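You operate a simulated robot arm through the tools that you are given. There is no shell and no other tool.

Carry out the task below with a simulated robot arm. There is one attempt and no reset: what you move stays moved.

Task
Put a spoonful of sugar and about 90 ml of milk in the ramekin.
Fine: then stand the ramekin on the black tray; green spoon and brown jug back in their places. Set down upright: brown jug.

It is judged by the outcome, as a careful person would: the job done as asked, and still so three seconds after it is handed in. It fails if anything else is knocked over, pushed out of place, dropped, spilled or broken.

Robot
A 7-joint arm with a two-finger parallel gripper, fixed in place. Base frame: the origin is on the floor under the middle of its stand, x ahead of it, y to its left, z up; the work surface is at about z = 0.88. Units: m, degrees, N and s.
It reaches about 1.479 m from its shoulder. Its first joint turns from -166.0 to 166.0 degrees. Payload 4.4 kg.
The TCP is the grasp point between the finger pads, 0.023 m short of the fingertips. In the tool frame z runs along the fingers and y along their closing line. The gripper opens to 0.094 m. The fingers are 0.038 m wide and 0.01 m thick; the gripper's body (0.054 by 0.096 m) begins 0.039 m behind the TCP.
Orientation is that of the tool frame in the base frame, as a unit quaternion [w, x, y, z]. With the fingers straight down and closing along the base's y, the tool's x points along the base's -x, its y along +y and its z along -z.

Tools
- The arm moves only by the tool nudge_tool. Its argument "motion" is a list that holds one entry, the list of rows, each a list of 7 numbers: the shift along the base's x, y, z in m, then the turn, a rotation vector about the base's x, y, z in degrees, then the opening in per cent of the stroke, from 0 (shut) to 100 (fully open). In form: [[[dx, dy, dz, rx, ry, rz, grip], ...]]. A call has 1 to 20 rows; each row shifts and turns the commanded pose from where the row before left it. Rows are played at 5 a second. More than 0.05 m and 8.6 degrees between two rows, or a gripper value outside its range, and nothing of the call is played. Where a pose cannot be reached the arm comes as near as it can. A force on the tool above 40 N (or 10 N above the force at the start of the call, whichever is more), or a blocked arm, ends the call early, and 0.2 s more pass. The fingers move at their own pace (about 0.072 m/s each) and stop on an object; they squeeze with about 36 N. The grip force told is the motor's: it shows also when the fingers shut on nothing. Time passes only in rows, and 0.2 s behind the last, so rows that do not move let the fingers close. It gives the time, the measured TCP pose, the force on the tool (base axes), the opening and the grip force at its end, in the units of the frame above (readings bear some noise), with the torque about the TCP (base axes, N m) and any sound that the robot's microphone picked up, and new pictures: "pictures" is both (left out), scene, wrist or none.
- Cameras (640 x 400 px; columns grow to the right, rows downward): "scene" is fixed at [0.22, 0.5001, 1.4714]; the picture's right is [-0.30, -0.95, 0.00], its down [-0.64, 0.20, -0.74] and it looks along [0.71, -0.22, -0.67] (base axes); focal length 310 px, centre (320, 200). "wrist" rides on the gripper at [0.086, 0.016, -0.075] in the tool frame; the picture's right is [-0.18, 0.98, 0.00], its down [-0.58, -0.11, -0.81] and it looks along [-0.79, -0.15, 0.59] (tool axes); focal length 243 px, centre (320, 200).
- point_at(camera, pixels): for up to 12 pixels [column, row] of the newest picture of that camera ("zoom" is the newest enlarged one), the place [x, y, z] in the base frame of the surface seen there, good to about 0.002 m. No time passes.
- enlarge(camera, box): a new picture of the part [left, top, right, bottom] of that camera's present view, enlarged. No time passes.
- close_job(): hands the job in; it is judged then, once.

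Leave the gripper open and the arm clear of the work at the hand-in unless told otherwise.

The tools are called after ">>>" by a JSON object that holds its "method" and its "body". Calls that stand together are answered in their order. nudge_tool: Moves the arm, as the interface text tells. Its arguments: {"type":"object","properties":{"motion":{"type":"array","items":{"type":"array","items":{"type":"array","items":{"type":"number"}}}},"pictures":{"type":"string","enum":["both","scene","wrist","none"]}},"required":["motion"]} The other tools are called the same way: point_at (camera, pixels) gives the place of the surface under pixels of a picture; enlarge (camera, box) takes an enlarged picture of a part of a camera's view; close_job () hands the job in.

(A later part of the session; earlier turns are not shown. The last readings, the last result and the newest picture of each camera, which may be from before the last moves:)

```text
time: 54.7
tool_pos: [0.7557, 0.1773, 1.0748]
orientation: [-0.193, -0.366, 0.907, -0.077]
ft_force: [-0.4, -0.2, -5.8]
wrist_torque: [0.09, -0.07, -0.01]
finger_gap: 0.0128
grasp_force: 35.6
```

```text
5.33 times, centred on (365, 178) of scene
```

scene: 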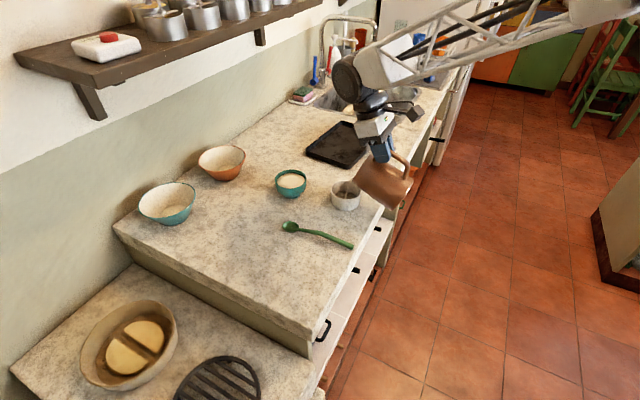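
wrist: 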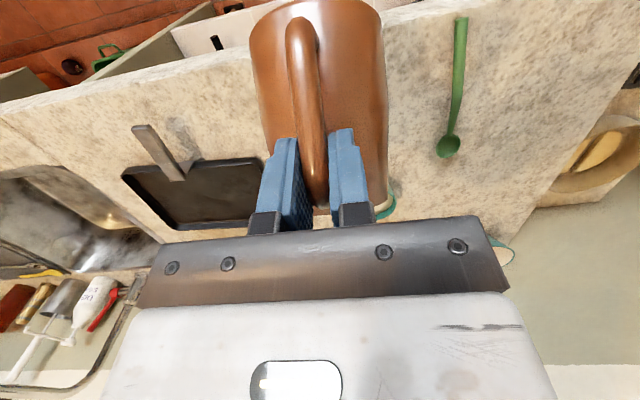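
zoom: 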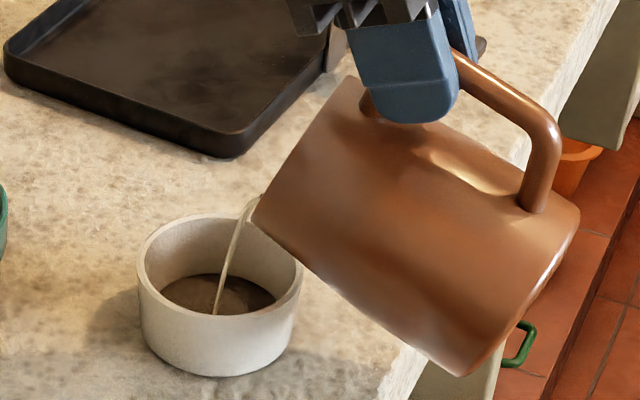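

A thin stream is now running from the lip into the ramekin (zoom (235,250)). I hold at 69° and watch the level.

>>> {"method": "nudge_tool", "body": {"motion": [[[0, 0, 0, 0, 0, 0, 0], [0, 0, 0, 0, 0, 0, 0], [0, 0, 0, 0, 0, 0, 0], [0, 0, 0, 0, 0, 0, 0]]], "pictures": "scene"}}

>>> {"method": "enlarge", "body": {"camera": "scene", "box": [320, 160, 380, 215]}}

>>> {"method": "point_at", "body": {"camera": "scene", "pixels": [[345, 197], [340, 197], [350, 196], [346, 194]]}}

```text
time: 55.7
tool_pos: [0.7561, 0.1767, 1.0753]
orientation: [-0.192, -0.366, 0.907, -0.077]
ft_force: [-0.4, 0.6, -5.4]
wrist_torque: [0.1, -0.1, -0.02]
finger_gap: 0.0129
grasp_force: 35.8
```

scene: 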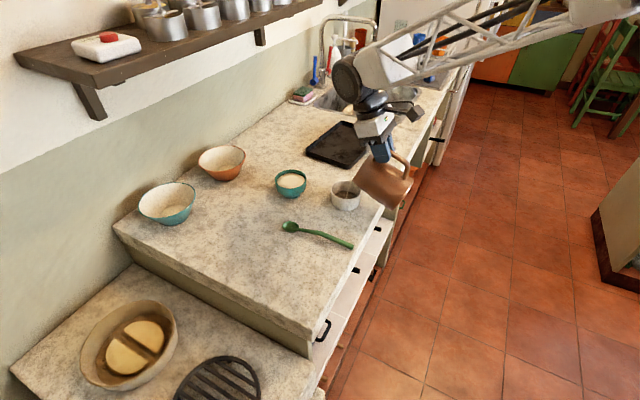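

```text
7.27 times, centred on (350, 188) of scene
```

zoom: 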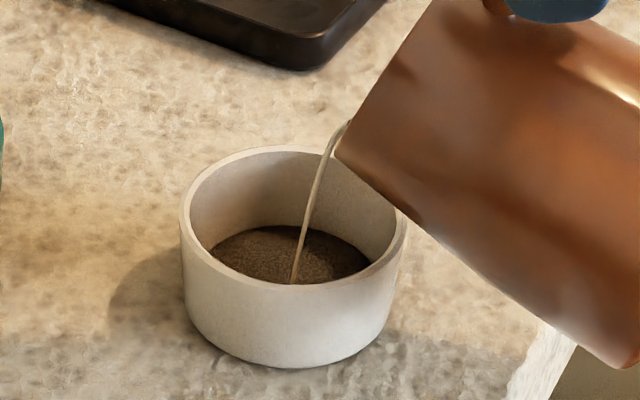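

```text
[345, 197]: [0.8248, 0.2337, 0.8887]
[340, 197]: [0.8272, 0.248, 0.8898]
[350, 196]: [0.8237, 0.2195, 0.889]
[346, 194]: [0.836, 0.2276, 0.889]
```

The level is 0.889 and the stream lands inside. I tilt slightly more, to 70.5°, and let it run.

>>> {"method": "nudge_tool", "body": {"motion": [[[0.0007, 0.0007, 0.0006, -0.35, 0.36, 0, 0], [0.0007, 0.0007, 0.0006, -0.35, 0.36, 0, 0], [0.0007, 0.0007, 0.0006, -0.35, 0.36, 0, 0], [0, 0, 0, 0, 0, 0, 0], [0, 0, 0, 0, 0, 0, 0], [0, 0, 0, 0, 0, 0, 0]]], "pictures": "scene"}}

>>> {"method": "enlarge", "body": {"camera": "scene", "box": [320, 160, 380, 215]}}

>>> {"method": "point_at", "body": {"camera": "scene", "pixels": [[345, 197], [340, 196], [350, 195], [337, 194]]}}

```text
time: 57.1
tool_pos: [0.7582, 0.1793, 1.0767]
orientation: [-0.205, -0.364, 0.905, -0.082]
ft_force: [0.4, 0.5, -4.8]
wrist_torque: [0.12, -0.09, 0.01]
finger_gap: 0.0128
grasp_force: 36.3
```

scene: 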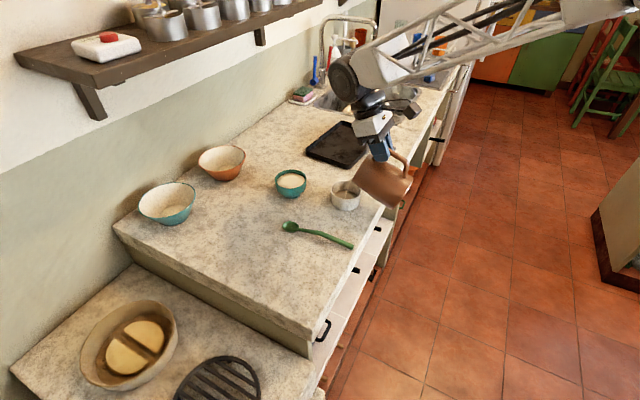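

```text
7.27 times, centred on (350, 188) of scene
```

zoom: 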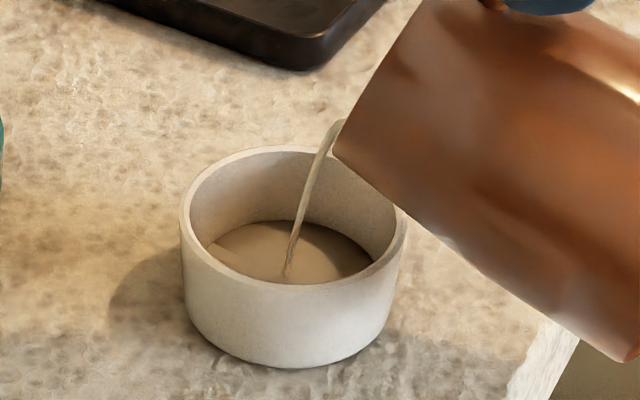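

```text
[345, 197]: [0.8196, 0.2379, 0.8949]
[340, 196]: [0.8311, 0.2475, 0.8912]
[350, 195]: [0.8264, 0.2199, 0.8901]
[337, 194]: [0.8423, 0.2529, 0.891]
```

The surface is milky now at about z=0.891. I keep holding and tilt a hair more.

>>> {"method": "nudge_tool", "body": {"motion": [[[0.0007, 0.0007, 0.0006, -0.35, 0.36, 0, 0], [0, 0, 0, 0, 0, 0, 0], [0, 0, 0, 0, 0, 0, 0], [0, 0, 0, 0, 0, 0, 0], [0, 0, 0, 0, 0, 0, 0]]], "pictures": "scene"}}

>>> {"method": "enlarge", "body": {"camera": "scene", "box": [320, 160, 380, 215]}}

>>> {"method": "point_at", "body": {"camera": "zoom", "pixels": [[235, 255], [250, 270], [255, 240], [335, 270], [340, 250], [320, 255], [230, 245], [270, 250]]}}

```text
time: 58.3
tool_pos: [0.7589, 0.18, 1.0787]
orientation: [-0.209, -0.364, 0.904, -0.083]
ft_force: [0.5, 0.5, -5.4]
wrist_torque: [0.11, -0.11, -0.03]
finger_gap: 0.0126
grasp_force: 36.0
```

scene: 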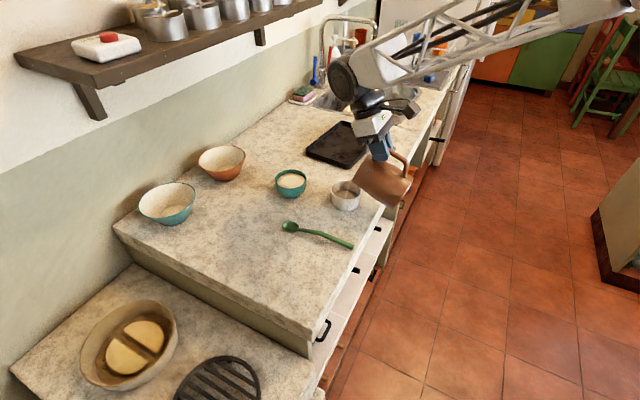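

```text
7.27 times, centred on (350, 188) of scene
```

zoom: 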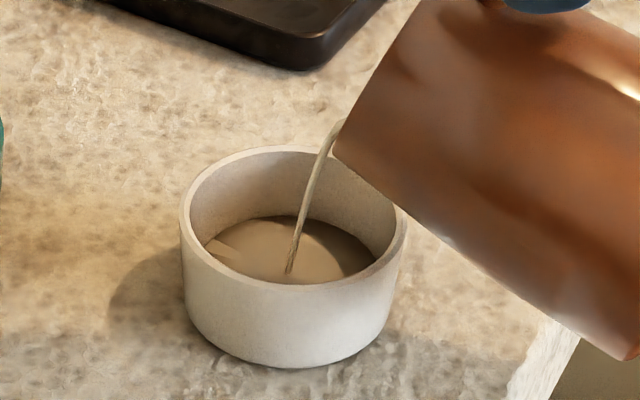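

```text
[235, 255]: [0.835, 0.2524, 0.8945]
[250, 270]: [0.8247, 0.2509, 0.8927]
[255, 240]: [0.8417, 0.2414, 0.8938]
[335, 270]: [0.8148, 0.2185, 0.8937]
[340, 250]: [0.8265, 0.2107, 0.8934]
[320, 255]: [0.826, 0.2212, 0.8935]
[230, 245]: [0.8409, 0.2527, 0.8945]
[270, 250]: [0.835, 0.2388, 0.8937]
```

The level reads about 0.8937. The rate is roughly 9 ml/s. I let it run another second.

>>> {"method": "nudge_tool", "body": {"motion": [[[0.0007, 0.0007, 0.0006, -0.35, 0.36, 0, 0], [0, 0, 0, 0, 0, 0, 0], [0.0007, 0.0007, 0.0006, -0.35, 0.36, 0, 0], [0, 0, 0, 0, 0, 0, 0]]], "pictures": "scene"}}

>>> {"method": "enlarge", "body": {"camera": "scene", "box": [320, 160, 380, 215]}}

>>> {"method": "point_at", "body": {"camera": "zoom", "pixels": [[235, 255], [250, 270], [255, 240], [335, 270], [340, 250], [320, 255], [230, 245], [270, 250]]}}

```text
time: 59.3
tool_pos: [0.761, 0.1824, 1.0783]
orientation: [-0.216, -0.363, 0.902, -0.088]
ft_force: [-0.3, 0.6, -5.0]
wrist_torque: [0.08, -0.09, 0.01]
finger_gap: 0.0128
grasp_force: 35.6
```

scene: 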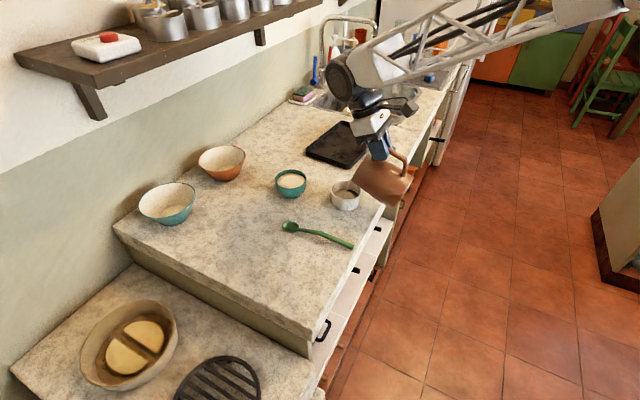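

```text
7.27 times, centred on (350, 188) of scene
```

zoom: 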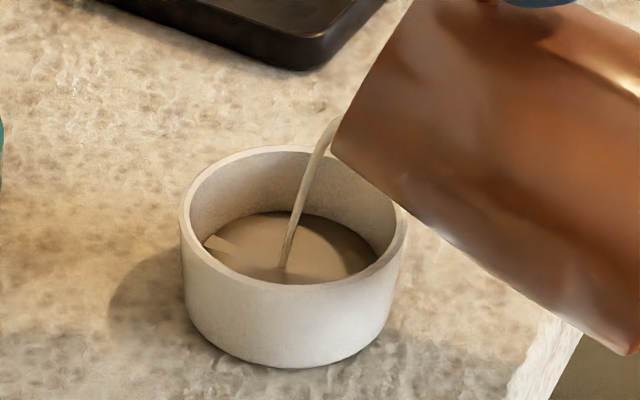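

```text
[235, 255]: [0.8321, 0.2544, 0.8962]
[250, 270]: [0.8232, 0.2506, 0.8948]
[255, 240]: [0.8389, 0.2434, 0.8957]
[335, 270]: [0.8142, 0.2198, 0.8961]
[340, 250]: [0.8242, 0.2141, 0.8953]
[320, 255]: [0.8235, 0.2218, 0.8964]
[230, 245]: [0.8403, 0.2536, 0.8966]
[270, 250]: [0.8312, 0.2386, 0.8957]
```

Level about 0.8958, rising 2 mm/s, stream well inside. Target is about 0.908. I continue for about 2 s.

>>> {"method": "nudge_tool", "body": {"motion": [[[0.0006, 0.0006, 0.0005, -0.35, 0.36, 0, 0], [0, 0, 0, 0, 0, 0, 0], [0.0006, 0.0006, 0.0005, -0.35, 0.36, 0, 0], [0, 0, 0, 0, 0, 0, 0], [0, 0, 0, 0, 0, 0, 0], [0, 0, 0, 0, 0, 0, 0], [0, 0, 0, 0, 0, 0, 0]]], "pictures": "scene"}}

>>> {"method": "enlarge", "body": {"camera": "scene", "box": [320, 160, 380, 215]}}

>>> {"method": "point_at", "body": {"camera": "zoom", "pixels": [[235, 255], [250, 270], [255, 240], [335, 270], [340, 250], [320, 255], [230, 245], [265, 250]]}}

```text
time: 60.9
tool_pos: [0.762, 0.1828, 1.0796]
orientation: [-0.224, -0.363, 0.9, -0.091]
ft_force: [0.3, -0.3, -5.4]
wrist_torque: [0.11, -0.14, 0.01]
finger_gap: 0.0126
grasp_force: 35.8
```

scene: 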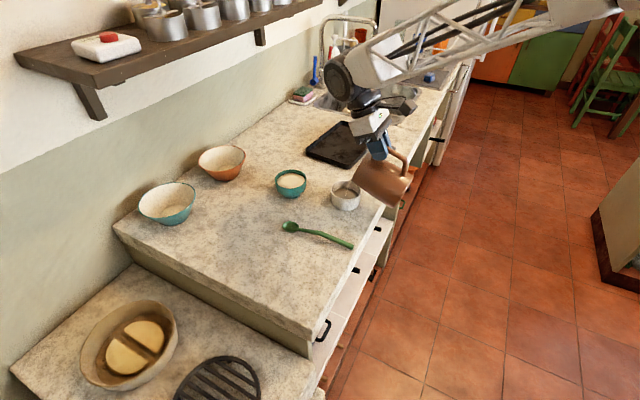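

```text
7.27 times, centred on (350, 188) of scene
```

zoom: 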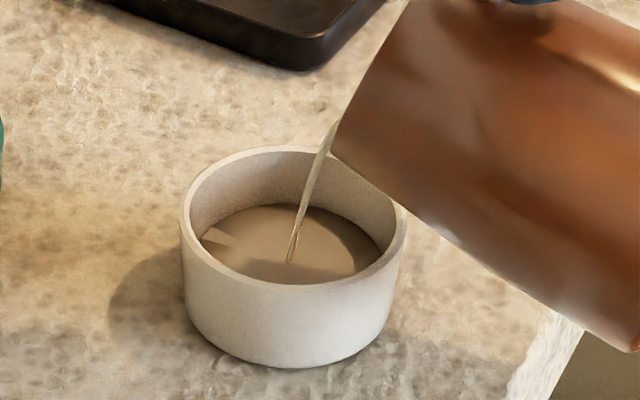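

```text
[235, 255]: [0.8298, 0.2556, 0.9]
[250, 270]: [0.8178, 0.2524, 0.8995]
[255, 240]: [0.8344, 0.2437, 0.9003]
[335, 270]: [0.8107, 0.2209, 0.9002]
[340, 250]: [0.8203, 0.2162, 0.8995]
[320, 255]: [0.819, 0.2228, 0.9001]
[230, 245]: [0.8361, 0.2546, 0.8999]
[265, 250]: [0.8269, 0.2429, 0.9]
```

Level 0.900. Another second and a half, with small tilt steps.

>>> {"method": "nudge_tool", "body": {"motion": [[[0.0006, 0.0006, 0.0005, -0.35, 0.36, 0, 0], [0, 0, 0, 0, 0, 0, 0], [0.0006, 0.0006, 0.0005, -0.35, 0.36, 0, 0], [0, 0, 0, 0, 0, 0, 0], [0, 0, 0, 0, 0, 0, 0]]], "pictures": "scene"}}

>>> {"method": "enlarge", "body": {"camera": "scene", "box": [320, 160, 380, 215]}}

>>> {"method": "point_at", "body": {"camera": "zoom", "pixels": [[235, 255], [250, 270], [255, 240], [335, 270], [340, 250], [320, 255], [230, 245], [265, 250]]}}

```text
time: 62.1
tool_pos: [0.7625, 0.1854, 1.0806]
orientation: [-0.232, -0.361, 0.898, -0.093]
ft_force: [-1.1, -0.3, -4.5]
wrist_torque: [0.12, -0.08, 0.0]
finger_gap: 0.0125
grasp_force: 35.5
```

scene: 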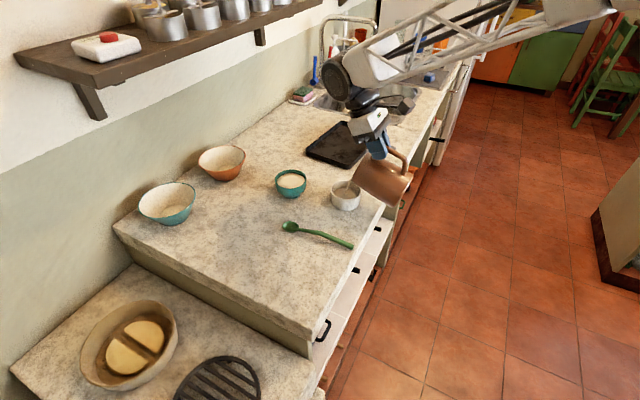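

```text
7.27 times, centred on (350, 188) of scene
```

zoom: 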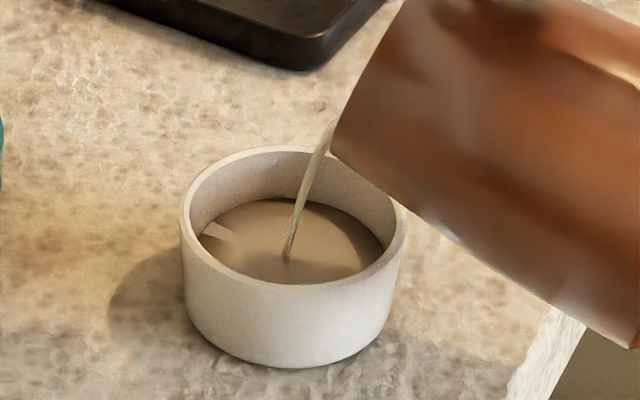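

```text
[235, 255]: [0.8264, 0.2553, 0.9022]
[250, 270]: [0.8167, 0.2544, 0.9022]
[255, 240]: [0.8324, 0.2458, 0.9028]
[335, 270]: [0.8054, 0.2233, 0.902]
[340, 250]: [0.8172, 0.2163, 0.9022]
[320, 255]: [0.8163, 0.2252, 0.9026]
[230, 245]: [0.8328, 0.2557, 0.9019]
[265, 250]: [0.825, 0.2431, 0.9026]
```

Level 0.9023. I measure the liquid's edge to work out the ramekin's inner width.

>>> {"method": "point_at", "body": {"camera": "zoom", "pixels": [[204, 236], [202, 242], [380, 258], [383, 250], [345, 210], [360, 220], [240, 207], [220, 218], [275, 201], [193, 235], [397, 245], [190, 225]]}}

```text
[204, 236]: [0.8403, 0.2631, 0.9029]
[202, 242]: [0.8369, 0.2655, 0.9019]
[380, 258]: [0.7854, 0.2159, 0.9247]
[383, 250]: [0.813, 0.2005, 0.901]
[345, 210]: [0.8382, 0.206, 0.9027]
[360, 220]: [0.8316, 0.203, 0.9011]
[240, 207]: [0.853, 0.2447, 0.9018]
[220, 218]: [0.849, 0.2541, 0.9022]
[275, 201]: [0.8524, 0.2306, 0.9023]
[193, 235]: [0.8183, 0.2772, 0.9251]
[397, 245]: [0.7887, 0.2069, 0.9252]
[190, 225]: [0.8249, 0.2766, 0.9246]
```

Inner radius is about 36 mm (area ≈ 41 cm²), so 90 ml plus the sugar puts the surface near z≈0.9085. I pour on for about 1.5 s.

>>> {"method": "nudge_tool", "body": {"motion": [[[0.0006, 0.0006, 0.0005, -0.35, 0.36, 0, 0], [0, 0, 0, 0, 0, 0, 0], [0, 0, 0, 0, 0, 0, 0], [0.0006, 0.0006, 0.0005, -0.35, 0.36, 0, 0], [0, 0, 0, 0, 0, 0, 0], [0, 0, 0, 0, 0, 0, 0]]], "pictures": "scene"}}

>>> {"method": "enlarge", "body": {"camera": "scene", "box": [320, 160, 380, 215]}}

>>> {"method": "point_at", "body": {"camera": "zoom", "pixels": [[235, 255], [250, 270], [255, 240], [335, 270], [340, 250], [320, 255], [230, 245], [265, 250]]}}

```text
time: 63.5
tool_pos: [0.7632, 0.1853, 1.0824]
orientation: [-0.24, -0.361, 0.896, -0.097]
ft_force: [-0.1, 0.8, -4.5]
wrist_torque: [0.08, -0.11, 0.0]
finger_gap: 0.0127
grasp_force: 35.9
```

scene: 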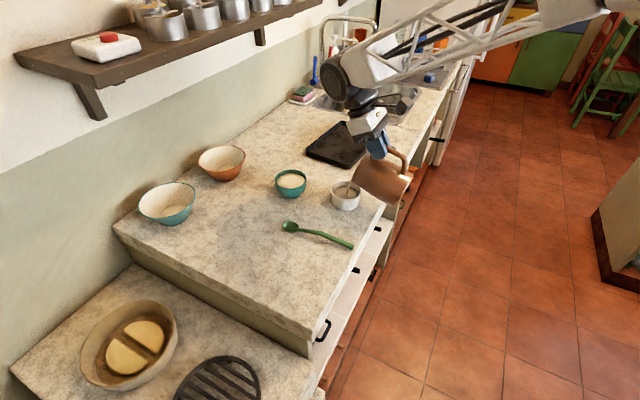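

```text
7.27 times, centred on (350, 188) of scene
```

zoom: 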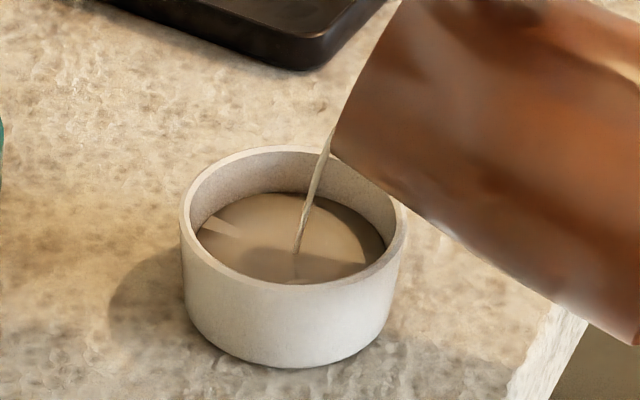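

```text
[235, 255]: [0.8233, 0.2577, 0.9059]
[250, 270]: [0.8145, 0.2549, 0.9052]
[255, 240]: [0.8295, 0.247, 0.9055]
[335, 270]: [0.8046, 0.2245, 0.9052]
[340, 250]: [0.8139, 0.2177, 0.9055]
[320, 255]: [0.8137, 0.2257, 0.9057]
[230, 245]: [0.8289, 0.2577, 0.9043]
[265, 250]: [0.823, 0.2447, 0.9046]
```

Level 0.9053. I hold a little under a second more.

>>> {"method": "nudge_tool", "body": {"motion": [[[0, 0, 0, 0, 0, 0, 0], [0, 0, 0, 0, 0, 0, 0], [0, 0, 0, 0, 0, 0, 0]]], "pictures": "scene"}}

>>> {"method": "enlarge", "body": {"camera": "scene", "box": [320, 160, 380, 215]}}

>>> {"method": "point_at", "body": {"camera": "zoom", "pixels": [[235, 255], [250, 270], [255, 240], [335, 270], [340, 250], [320, 255], [230, 245], [265, 250]]}}

```text
time: 64.3
tool_pos: [0.7641, 0.185, 1.081]
orientation: [-0.24, -0.362, 0.896, -0.097]
ft_force: [-0.3, 0.8, -5.1]
wrist_torque: [0.13, -0.12, -0.02]
finger_gap: 0.0127
grasp_force: 36.3
```

scene: 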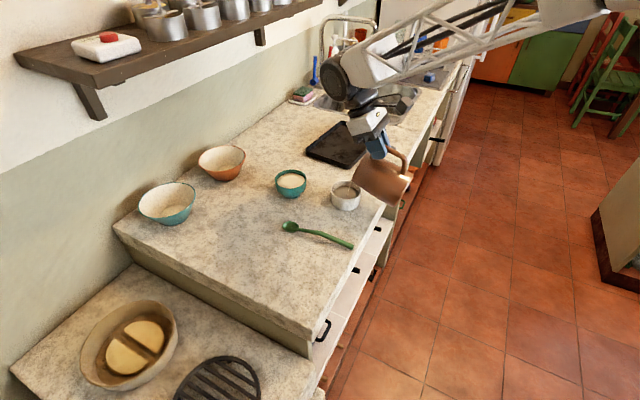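

```text
7.27 times, centred on (350, 188) of scene
```

zoom: 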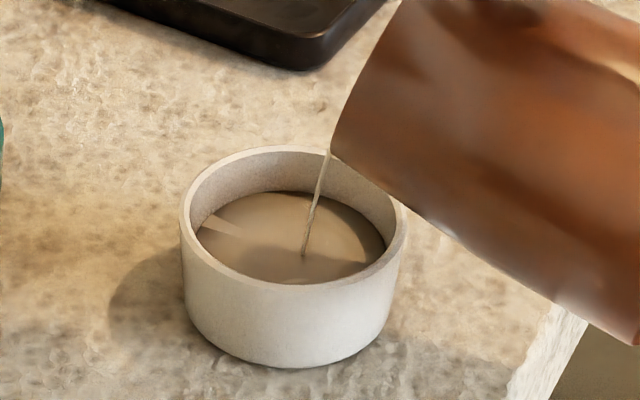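

```text
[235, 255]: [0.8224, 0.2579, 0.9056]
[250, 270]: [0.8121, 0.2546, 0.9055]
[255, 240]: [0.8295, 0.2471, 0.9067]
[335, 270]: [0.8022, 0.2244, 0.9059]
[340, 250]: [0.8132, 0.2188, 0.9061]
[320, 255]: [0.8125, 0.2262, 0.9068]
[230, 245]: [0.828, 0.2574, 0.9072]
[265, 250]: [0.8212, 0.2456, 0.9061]
```

Level 0.9062, with the stream thinning. I tilt another 0.7°, let it run briefly, then tilt back to stop.

>>> {"method": "nudge_tool", "body": {"motion": [[[0.0008, 0.0008, 0.0007, -0.49, 0.5, 0, 0], [0, 0, 0, 0, 0, 0, 0], [0, 0, 0, 0, 0, 0, 0], [0, 0, 0, 0, 0, 0, 0], [-0.004, -0.0039, -0.0035, 2.08, -2.16, 0, 0], [-0.004, -0.0039, -0.0035, 2.08, -2.16, 0, 0], [-0.004, -0.0039, -0.0035, 2.08, -2.16, 0, 0], [-0.004, -0.0039, -0.0035, 2.08, -2.16, 0, 0], [0, 0, 0, 0, 0, 0, 0]]], "pictures": "scene"}}

>>> {"method": "enlarge", "body": {"camera": "scene", "box": [320, 160, 380, 215]}}

>>> {"method": "point_at", "body": {"camera": "zoom", "pixels": [[235, 255], [250, 270], [255, 240], [335, 270], [340, 250], [320, 255], [230, 245], [265, 250], [290, 230], [300, 265]]}}

```text
time: 66.3
tool_pos: [0.748, 0.1706, 1.0694]
orientation: [-0.151, -0.369, 0.915, -0.061]
ft_force: [-0.7, -0.1, -4.4]
wrist_torque: [0.05, -0.01, 0.03]
finger_gap: 0.0128
grasp_force: 35.6
```

scene: 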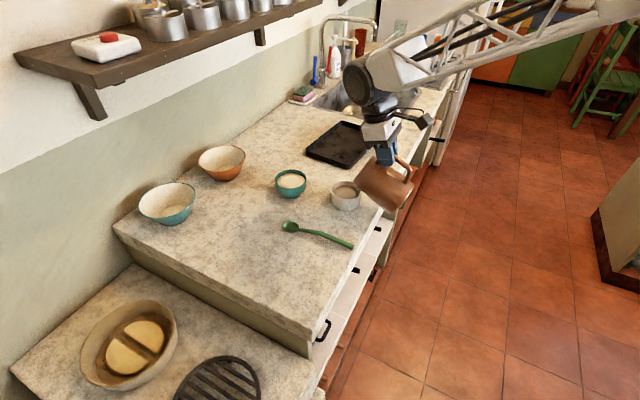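

```text
7.27 times, centred on (350, 188) of scene
```

zoom: 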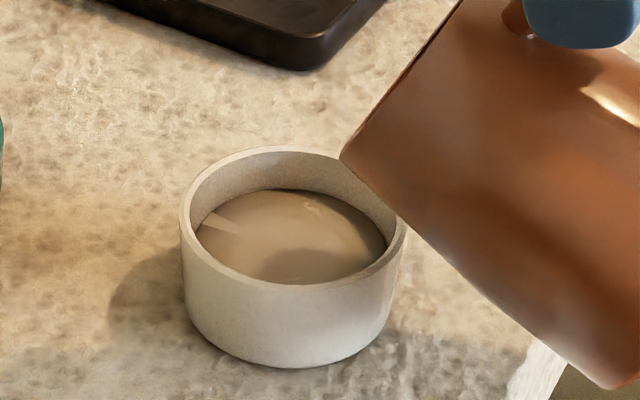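

```text
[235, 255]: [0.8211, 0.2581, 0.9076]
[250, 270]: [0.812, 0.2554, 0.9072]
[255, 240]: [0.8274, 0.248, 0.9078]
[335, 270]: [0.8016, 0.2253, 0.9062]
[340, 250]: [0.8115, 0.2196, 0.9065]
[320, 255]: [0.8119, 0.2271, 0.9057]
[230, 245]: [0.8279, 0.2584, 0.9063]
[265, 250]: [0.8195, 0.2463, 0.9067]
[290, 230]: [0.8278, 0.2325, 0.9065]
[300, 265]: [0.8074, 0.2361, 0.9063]
```

The flow has stopped; level averages about 0.9067, which I estimate as roughly 80–85 ml of milk besides the sugar. I tilt once more, to about 76.7°, for a short top-up, and return.

>>> {"method": "nudge_tool", "body": {"motion": [[[0.004, 0.0039, 0.0035, -2.08, 2.16, 0, 0], [0.004, 0.0039, 0.0035, -2.08, 2.16, 0, 0], [0.004, 0.0039, 0.0035, -2.08, 2.16, 0, 0], [0.004, 0.0039, 0.0035, -2.08, 2.16, 0, 0], [0.0012, 0.0011, 0.0009, -0.695, 0.72, 0, 0], [0, 0, 0, 0, 0, 0, 0], [0, 0, 0, 0, 0, 0, 0], [0, 0, 0, 0, 0, 0, 0]]], "pictures": "scene"}}

>>> {"method": "enlarge", "body": {"camera": "scene", "box": [320, 160, 380, 215]}}

>>> {"method": "point_at", "body": {"camera": "zoom", "pixels": [[235, 255], [250, 270], [255, 240], [335, 270], [340, 250], [320, 255], [230, 245], [265, 250], [290, 230], [300, 265]]}}

```text
time: 68.1
tool_pos: [0.7656, 0.1873, 1.0836]
orientation: [-0.254, -0.36, 0.892, -0.102]
ft_force: [0.2, -0.4, -4.5]
wrist_torque: [0.11, -0.14, -0.01]
finger_gap: 0.0129
grasp_force: 36.5
```

scene: 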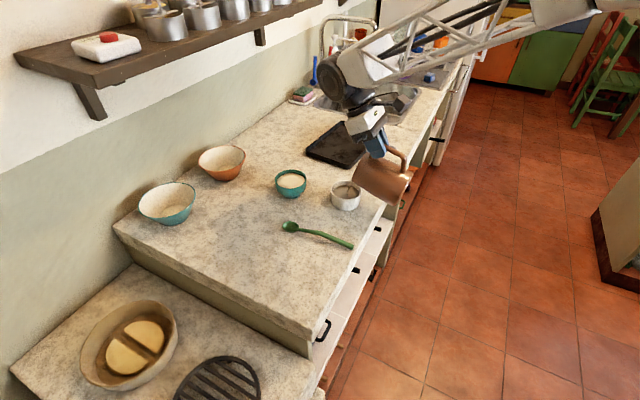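

```text
7.27 times, centred on (350, 188) of scene
```

zoom: 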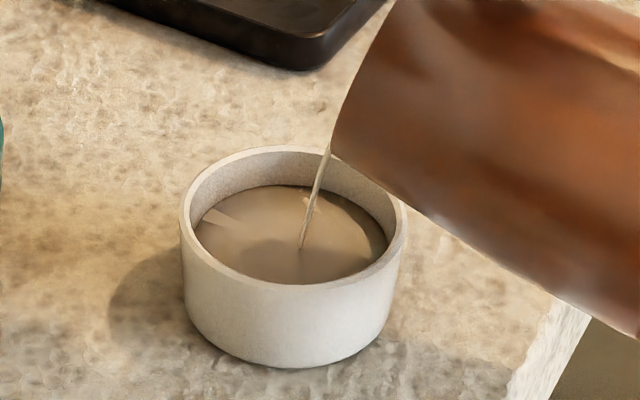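

```text
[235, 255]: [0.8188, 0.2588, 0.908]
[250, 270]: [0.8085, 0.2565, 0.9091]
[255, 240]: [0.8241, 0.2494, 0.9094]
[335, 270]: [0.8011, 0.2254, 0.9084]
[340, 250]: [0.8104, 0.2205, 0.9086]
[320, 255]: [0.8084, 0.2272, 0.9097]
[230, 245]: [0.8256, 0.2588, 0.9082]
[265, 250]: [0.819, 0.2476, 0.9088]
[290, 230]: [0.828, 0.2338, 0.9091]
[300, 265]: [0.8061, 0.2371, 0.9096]
```

Level is now about 0.9088, i.e. about 90 ml of milk with the sugar. I tilt back to stop the flow and raise the jug clear.

>>> {"method": "nudge_tool", "body": {"motion": [[[-0.004, -0.0039, -0.0035, 2.08, -2.16, 0, 0], [-0.004, -0.0039, -0.0035, 2.08, -2.16, 0, 0], [-0.004, -0.0039, -0.0035, 2.08, -2.16, 0, 0], [-0.004, -0.0039, -0.0035, 2.08, -2.16, 0, 0], [0, 0, 0, 0, 0, 0, 0], [-0.001, -0.001, 0.015, 2.778, -2.878, 0, 0], [-0.001, -0.001, 0.022, 2.778, -2.878, 0, 0], [-0.001, -0.001, 0.022, 2.778, -2.878, 0, 0], [-0.001, -0.001, 0.022, 2.778, -2.878, 0, 0], [0, 0, 0, 0, 0, 0, 0]]], "pictures": "scene"}}

>>> {"method": "enlarge", "body": {"camera": "scene", "box": [310, 130, 420, 215]}}

```text
time: 70.3
tool_pos: [0.7445, 0.168, 1.1515]
orientation: [-0.031, -0.373, 0.927, -0.011]
ft_force: [0.6, -0.1, -4.6]
wrist_torque: [-0.04, 0.06, -0.03]
finger_gap: 0.0128
grasp_force: 35.8
```

scene: 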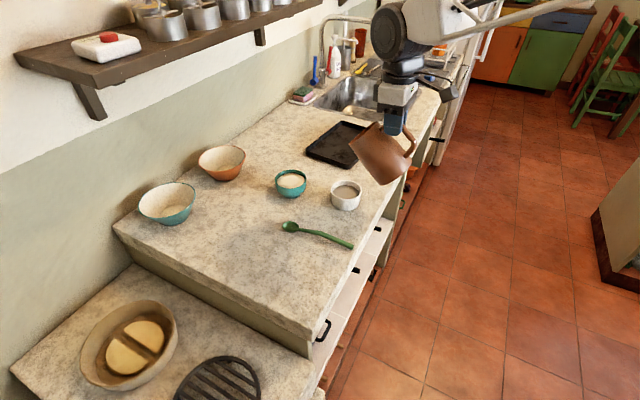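

```text
4.71 times, centred on (365, 172) of scene
```

zoom: 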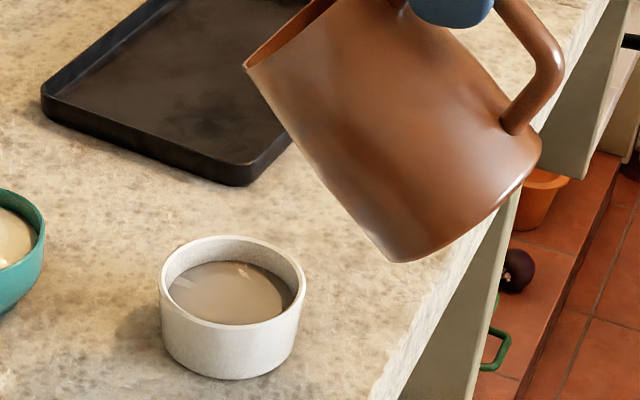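

No spill on the counter, ramekin well filled below its rim. I bring the jug fully upright.

>>> {"method": "nudge_tool", "body": {"motion": [[[0, 0, 0, 3.383, -3.503, 0, 0], [0, 0, 0, 3.383, -3.503, 0, 0], [0, 0, 0, 3.383, -3.503, 0, 0], [0, 0, 0, 3.383, -3.503, 0, 0], [0, 0, 0, 3.383, -3.503, 0, 0], [0, 0, 0, 3.383, -3.503, 0, 0], [0, 0, 0, 3.383, -3.503, 0, 0], [0, 0, 0, 3.383, -3.503, 0, 0], [0, 0, 0, 3.383, -3.503, 0, 0], [0, 0, 0, 3.383, -3.503, 0, 0], [0, 0, 0, 0, 0, 0, 0]]], "pictures": "scene"}}

```text
time: 72.7
tool_pos: [0.745, 0.168, 1.151]
orientation: [0.354, -0.346, 0.857, 0.144]
ft_force: [0.5, 0.7, -5.3]
wrist_torque: [-0.23, 0.26, -0.02]
finger_gap: 0.0127
grasp_force: 36.1
```

scene: 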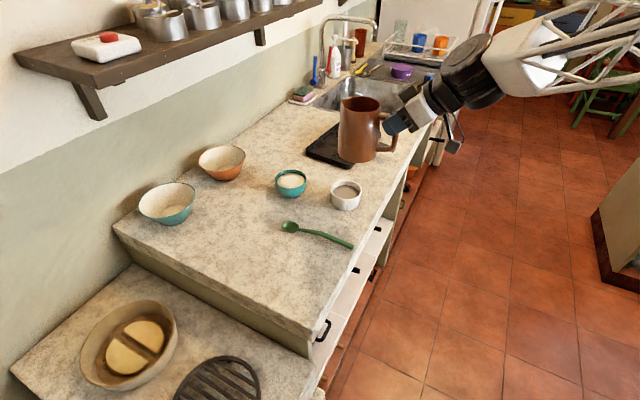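

The jug is upright again (orientation as at the grasp). I carry it back smoothly above its place and check ramekin level on the way.

>>> {"method": "nudge_tool", "body": {"motion": [[[-0.003, 0.004, 0, 0, 0, 0, 0], [-0.008, 0.01, 0, 0, 0, 0, 0], [-0.015, 0.019, 0, 0, 0, 0, 0], [-0.02, 0.025, 0, 0, 0, 0, 0], [-0.02, 0.025, 0, 0, 0, 0, 0], [-0.02, 0.025, 0, 0, 0, 0, 0], [-0.02, 0.025, 0, 0, 0, 0, 0], [-0.02, 0.025, 0, 0, 0, 0, 0], [-0.02, 0.025, 0, 0, 0, 0, 0], [-0.015, 0.018, 0, 0, 0, 0, 0], [-0.009, 0.011, 0, 0, 0, 0, 0], [-0.0037, 0.004, 0, 0, 0, 0, 0], [0, 0, -0.03, 0, 0, 0, 0], [0, 0, -0.04, 0, 0, 0, 0], [0, 0, -0.04, 0, 0, 0, 0], [0, 0, -0.02, 0, 0, 0, 0], [0, 0, 0, 0, 0, 0, 0]]], "pictures": "both"}}

>>> {"method": "enlarge", "body": {"camera": "scene", "box": [250, 195, 370, 290]}}

```text
time: 76.3
tool_pos: [0.5712, 0.384, 1.0213]
orientation: [0.354, -0.346, 0.857, 0.143]
ft_force: [0.4, 0.7, -4.3]
wrist_torque: [-0.25, 0.23, 0.02]
finger_gap: 0.0126
grasp_force: 35.9
```

scene: 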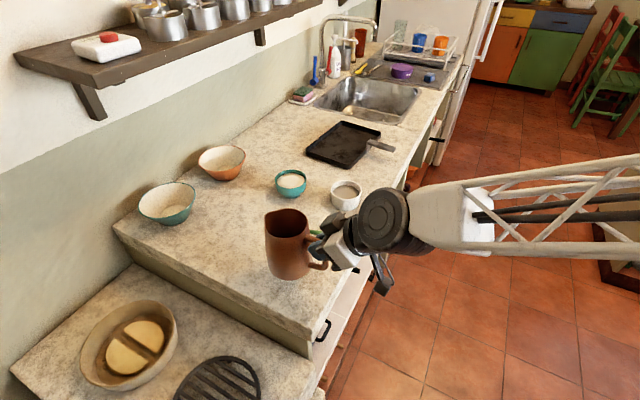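
wrist: 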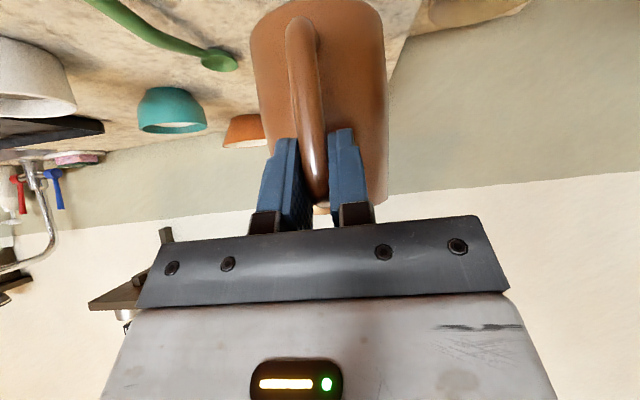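

```text
4.21 times, centred on (310, 242) of scene
```

zoom: 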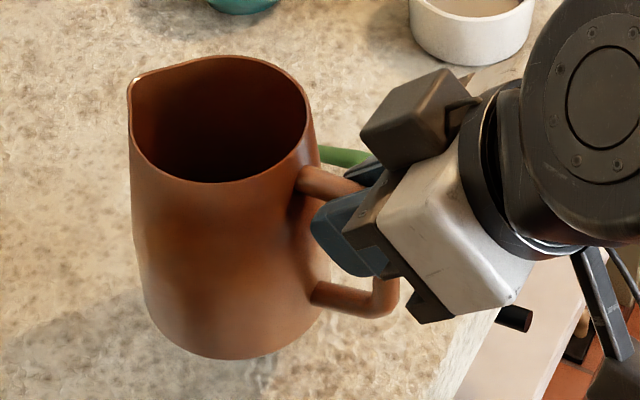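

The jug is above its spot. I lower it gently: TCP to about 0.983, then the last millimetre.

>>> {"method": "nudge_tool", "body": {"motion": [[[0, 0, -0.015, 0, 0, 0, 0], [0, 0, -0.012, 0, 0, 0, 0], [0, 0, -0.007, 0, 0, 0, 0], [0, 0, -0.003, 0, 0, 0, 0], [0, 0, -0.001, 0, 0, 0, 0], [0, 0, 0, 0, 0, 0, 0]]], "pictures": "scene"}}

>>> {"method": "enlarge", "body": {"camera": "scene", "box": [250, 205, 370, 300]}}

```text
time: 77.7
tool_pos: [0.5711, 0.3835, 0.9825]
orientation: [0.354, -0.345, 0.857, 0.144]
ft_force: [-0.6, -0.9, -4.1]
wrist_torque: [-0.21, 0.23, 0.02]
finger_gap: 0.0125
grasp_force: 36.0
```

scene: 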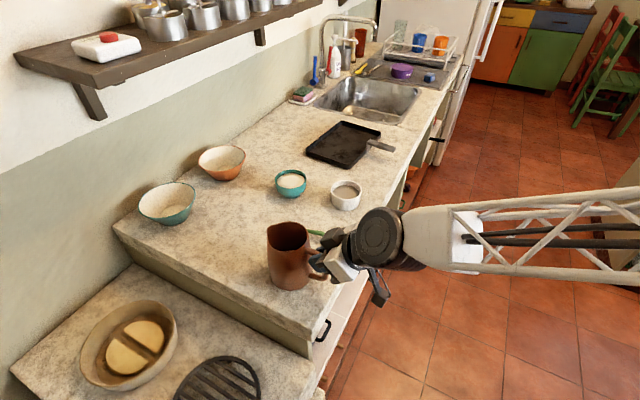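

```text
4.21 times, centred on (310, 252) of scene
```

zoom: 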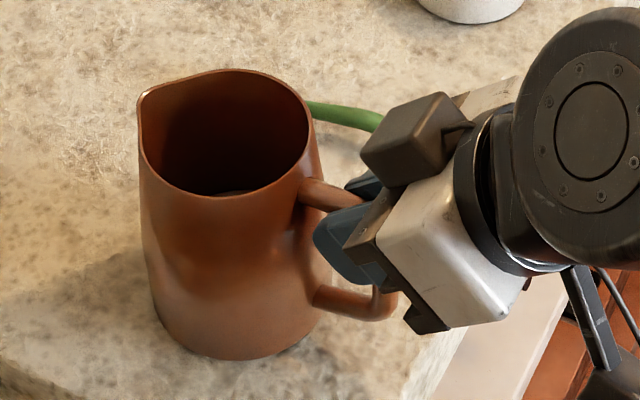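

It's almost down (still 4 N carried). I compare its place with the original before the last bit.

>>> {"method": "point_at", "body": {"camera": "zoom", "pixels": [[143, 96], [180, 190], [288, 172], [306, 120], [268, 80], [210, 74], [230, 193], [165, 310], [240, 355], [220, 195]]}}

```text
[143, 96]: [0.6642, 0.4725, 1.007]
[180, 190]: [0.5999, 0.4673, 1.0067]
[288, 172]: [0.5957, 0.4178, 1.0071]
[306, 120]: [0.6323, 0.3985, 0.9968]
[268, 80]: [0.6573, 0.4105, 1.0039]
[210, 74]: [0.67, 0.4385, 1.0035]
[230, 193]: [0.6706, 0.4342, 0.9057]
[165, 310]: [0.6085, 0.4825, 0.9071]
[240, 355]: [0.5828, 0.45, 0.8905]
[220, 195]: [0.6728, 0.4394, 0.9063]
```

The jug is within 1 mm of its old place. Its milk surface dropped from 0.921 to about 0.905, i.e. about 90–95 ml poured, agreeing with the ramekin level. I set it down the last millimetre.

>>> {"method": "nudge_tool", "body": {"motion": [[[-0.0004, -0.0004, -0.0008, 0, 0, 0, 0], [0, 0, -0.0007, 0, 0, 0, 0], [0, 0, 0, 0, 0, 0, 0]]], "pictures": "none"}}

```text
time: 78.5
tool_pos: [0.5725, 0.3842, 0.9825]
orientation: [0.354, -0.346, 0.857, 0.143]
ft_force: [-2.4, -1.1, 2.4]
wrist_torque: [0.16, -0.23, 0.05]
finger_gap: 0.0127
grasp_force: 36.0
```

It has touched down (force now upward, 2.4 N). I release the handle.

>>> {"method": "nudge_tool", "body": {"motion": [[[0, 0, 0.0004, 0, 0, 0, 0], [0, 0, 0, 0, 0, 0, 16], [0, 0, 0, 0, 0, 0, 25], [0, 0, 0, 0, 0, 0, 40], [0, 0, 0, 0, 0, 0, 50], [0, 0, 0, 0, 0, 0, 50]]], "pictures": "both"}}

>>> {"method": "enlarge", "body": {"camera": "scene", "box": [250, 205, 370, 300]}}

```text
time: 79.9
tool_pos: [0.5715, 0.3843, 0.9812]
orientation: [0.353, -0.347, 0.857, 0.144]
ft_force: [-0.4, -0.4, 0.0]
wrist_torque: [0.0, 0.03, -0.03]
finger_gap: 0.0469
grasp_force: 0.0
```

scene: 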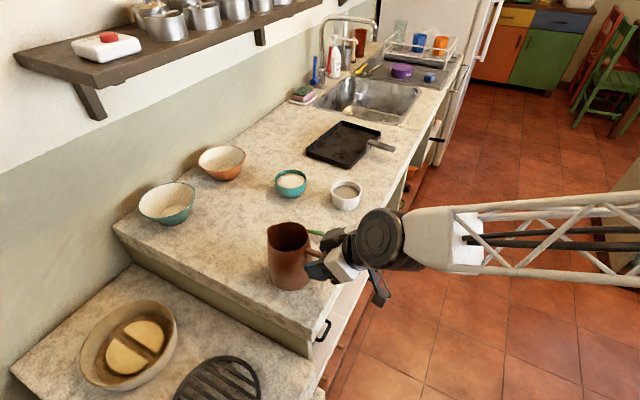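
wrist: 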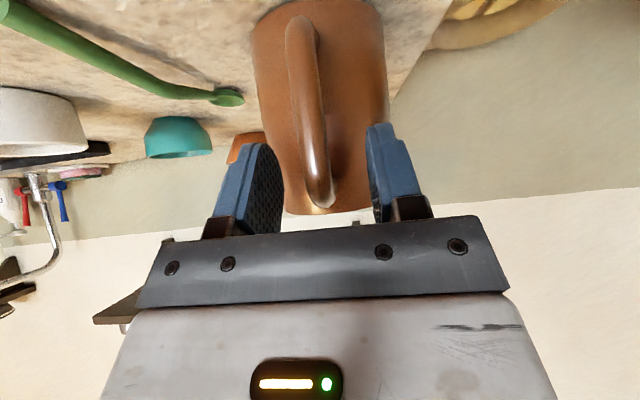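

```text
4.21 times, centred on (310, 252) of scene
```

zoom: 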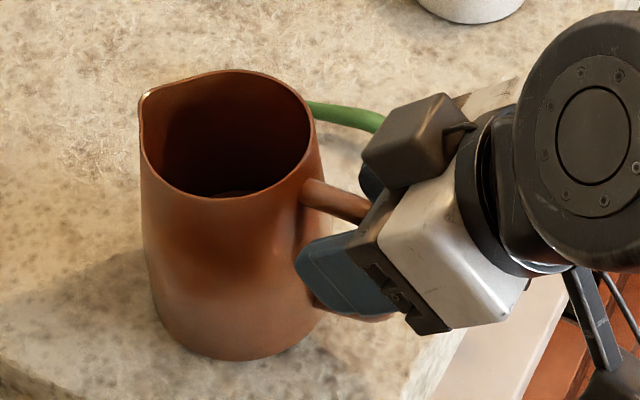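

The jug stands on its own, upright. I back the hand out along the way it came in.

>>> {"method": "nudge_tool", "body": {"motion": [[[-0.0051, -0.0049, 0.0071, 0, 0, 0, 50], [-0.0102, -0.0098, 0.0142, 0, 0, 0, 50], [-0.0102, -0.0098, 0.0142, 0, 0, 0, 50], [-0.0102, -0.0098, 0.0142, 0, 0, 0, 50], [-0.0102, -0.0098, 0.0142, 0, 0, 0, 50], [0, 0, 0.04, 0, 0, 0, 50], [0, 0, 0.04, 0, 0, 0, 50], [0, 0, 0, 0, 0, 0, 50]]], "pictures": "both"}}

>>> {"method": "enlarge", "body": {"camera": "scene", "box": [250, 205, 370, 300]}}

```text
time: 81.7
tool_pos: [0.5257, 0.3386, 1.1249]
orientation: [0.354, -0.346, 0.857, 0.144]
ft_force: [-0.3, 0.0, -0.3]
wrist_torque: [0.0, -0.01, -0.02]
finger_gap: 0.0471
grasp_force: 0.1
```

scene: 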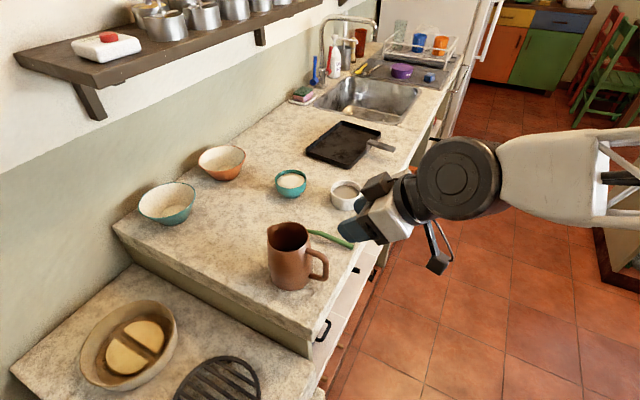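
wrist: 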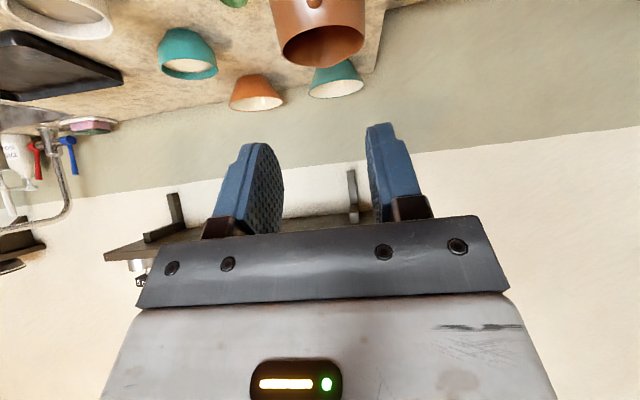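

```text
4.21 times, centred on (310, 252) of scene
```

zoom: 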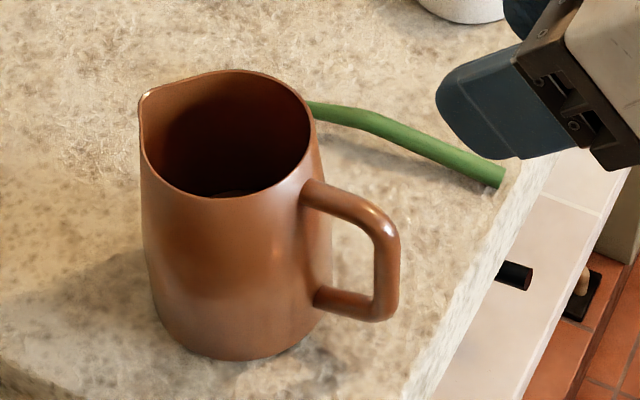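

The jug is back (spout at zoom (143,97), as at the start). Next the ramekin: I straighten the hand to point down, turn it to close along y, open fully, and go above the ramekin at a safe height.

>>> {"method": "nudge_tool", "body": {"motion": [[[0, 0, 0.04, 0, 0, 0, 50], [0.02, -0.005, 0, -5.21, 5.39, 0, 60], [0.02, -0.005, 0, -5.21, 5.39, 0, 80], [0.02, -0.005, 0, -5.21, 5.39, 0, 100], [0.02, -0.005, 0, -5.21, 5.39, 0, 100], [0.02, -0.005, 0, -5.21, 5.39, 0, 100], [0.02, -0.005, 0, -5.21, 5.39, 0, 100], [0.0285, -0.0121, 0, 0, 0, -7.33, 100], [0.0285, -0.0121, 0, 0, 0, -7.33, 100], [0.0285, -0.0121, 0, 0, 0, -7.33, 100], [0.0285, -0.0121, 0, 0, 0, -7.33, 100], [0.0285, -0.0121, 0, 0, 0, -7.33, 100], [0.0285, -0.0121, 0, 0, 0, -7.33, 100], [0, 0, 0, 0, 0, 0, 100]]], "pictures": "both"}}

```text
time: 84.7
tool_pos: [0.8164, 0.2358, 1.1655]
orientation: [0.001, 0.002, 1.0, 0.0]
ft_force: [0.1, -0.7, 0.0]
wrist_torque: [0.02, -0.01, -0.01]
finger_gap: 0.0939
grasp_force: 0.1
```

scene: 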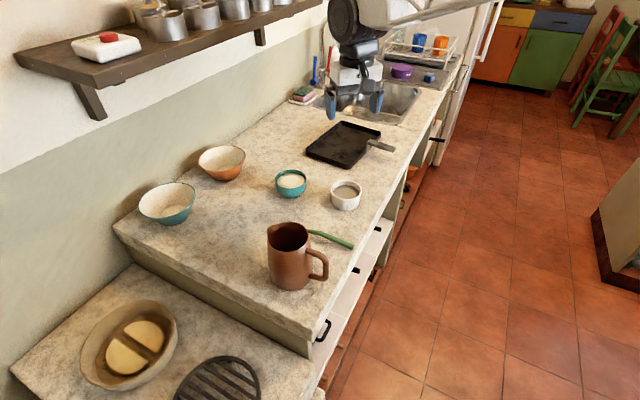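
wrist: 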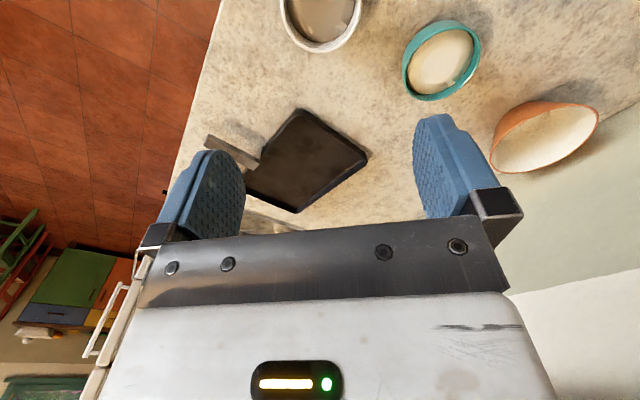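

Ramekin, tray and jug are all unobstructed now. I zoom in on the ramekin and tray to measure them.

>>> {"method": "enlarge", "body": {"camera": "scene", "box": [320, 165, 375, 215]}}

```text
8.00 times, centred on (348, 190) of scene
```

zoom: 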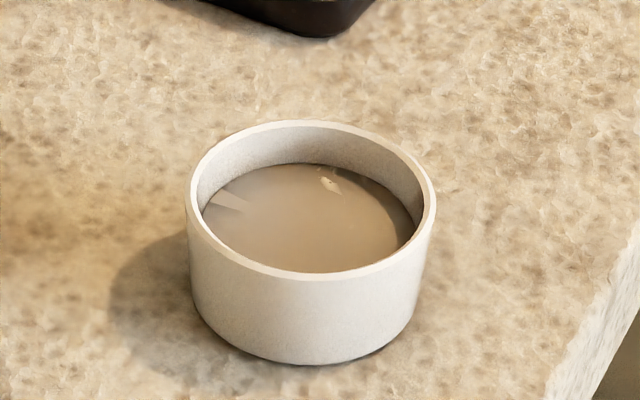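

>>> {"method": "point_at", "body": {"camera": "zoom", "pixels": [[191, 190], [430, 205], [310, 124], [260, 270], [350, 274], [240, 140], [390, 150], [190, 230], [428, 245], [195, 290], [415, 310], [305, 360]]}}

>>> {"method": "point_at", "body": {"camera": "zoom", "pixels": [[300, 220], [250, 220], [350, 220], [300, 190], [300, 250], [270, 200], [380, 230], [230, 240]]}}

```text
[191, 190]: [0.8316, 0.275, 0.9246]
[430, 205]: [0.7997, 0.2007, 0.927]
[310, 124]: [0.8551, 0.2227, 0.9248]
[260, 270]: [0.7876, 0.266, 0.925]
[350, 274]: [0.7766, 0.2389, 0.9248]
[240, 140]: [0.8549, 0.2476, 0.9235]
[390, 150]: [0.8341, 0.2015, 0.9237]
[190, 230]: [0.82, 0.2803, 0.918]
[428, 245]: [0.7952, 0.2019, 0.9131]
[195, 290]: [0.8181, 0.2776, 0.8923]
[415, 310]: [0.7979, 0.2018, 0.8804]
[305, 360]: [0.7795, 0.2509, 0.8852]
```

```text
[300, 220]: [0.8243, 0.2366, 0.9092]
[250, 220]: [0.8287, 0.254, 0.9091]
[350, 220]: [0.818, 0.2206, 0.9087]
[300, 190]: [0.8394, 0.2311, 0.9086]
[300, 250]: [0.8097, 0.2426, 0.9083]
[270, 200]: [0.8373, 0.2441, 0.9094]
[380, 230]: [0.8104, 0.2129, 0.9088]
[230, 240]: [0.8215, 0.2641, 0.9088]
```

The milk surface is at 0.9089 (consistent with about 90 ml plus sugar); ramekin centre is (0.8165, 0.2375), 81 mm wide, so the open gripper clears it by about 6 mm each side. I come down to just above the rim.

>>> {"method": "nudge_tool", "body": {"motion": [[[0, 0.0017, -0.045, 0, 0, 0, 100], [0, 0, -0.045, 0, 0, 0, 100], [0, 0, -0.045, 0, 0, 0, 100], [0, 0, -0.04, 0, 0, 0, 100], [0, 0, -0.025, 0, 0, 0, 100], [0, 0, 0, 0, 0, 0, 100]]], "pictures": "both"}}

>>> {"method": "enlarge", "body": {"camera": "scene", "box": [310, 140, 390, 215]}}

```text
time: 86.1
tool_pos: [0.8169, 0.2377, 0.9649]
orientation: [0.0, 0.0, 1.0, 0.0]
ft_force: [1.0, 0.3, 0.5]
wrist_torque: [-0.01, 0.01, -0.05]
finger_gap: 0.0939
grasp_force: 0.0
```

scene: 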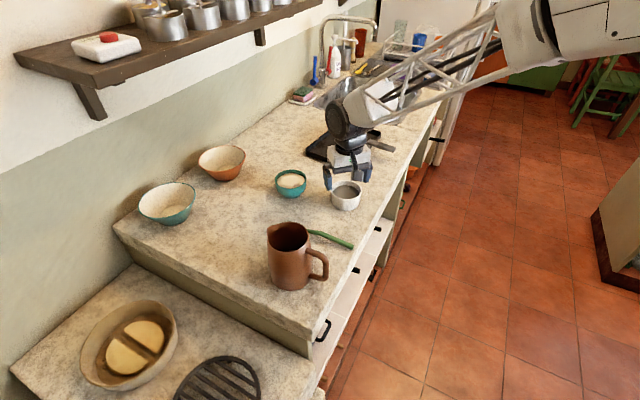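
wrist: 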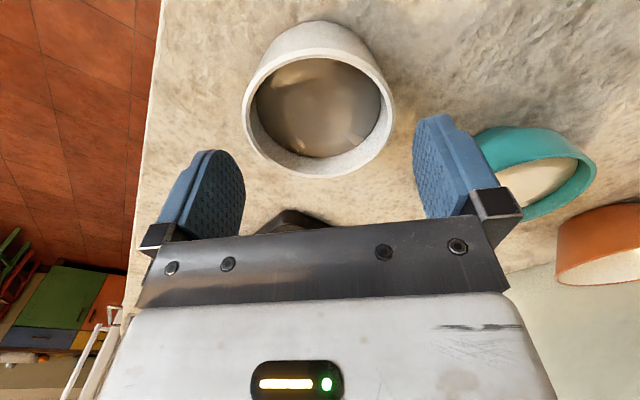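

```text
5.33 times, centred on (350, 178) of scene
```

zoom: 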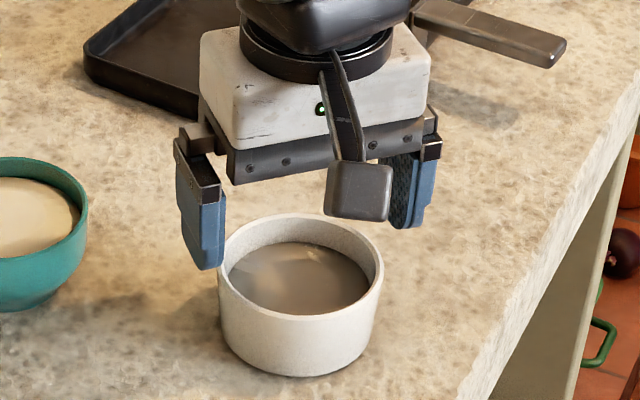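

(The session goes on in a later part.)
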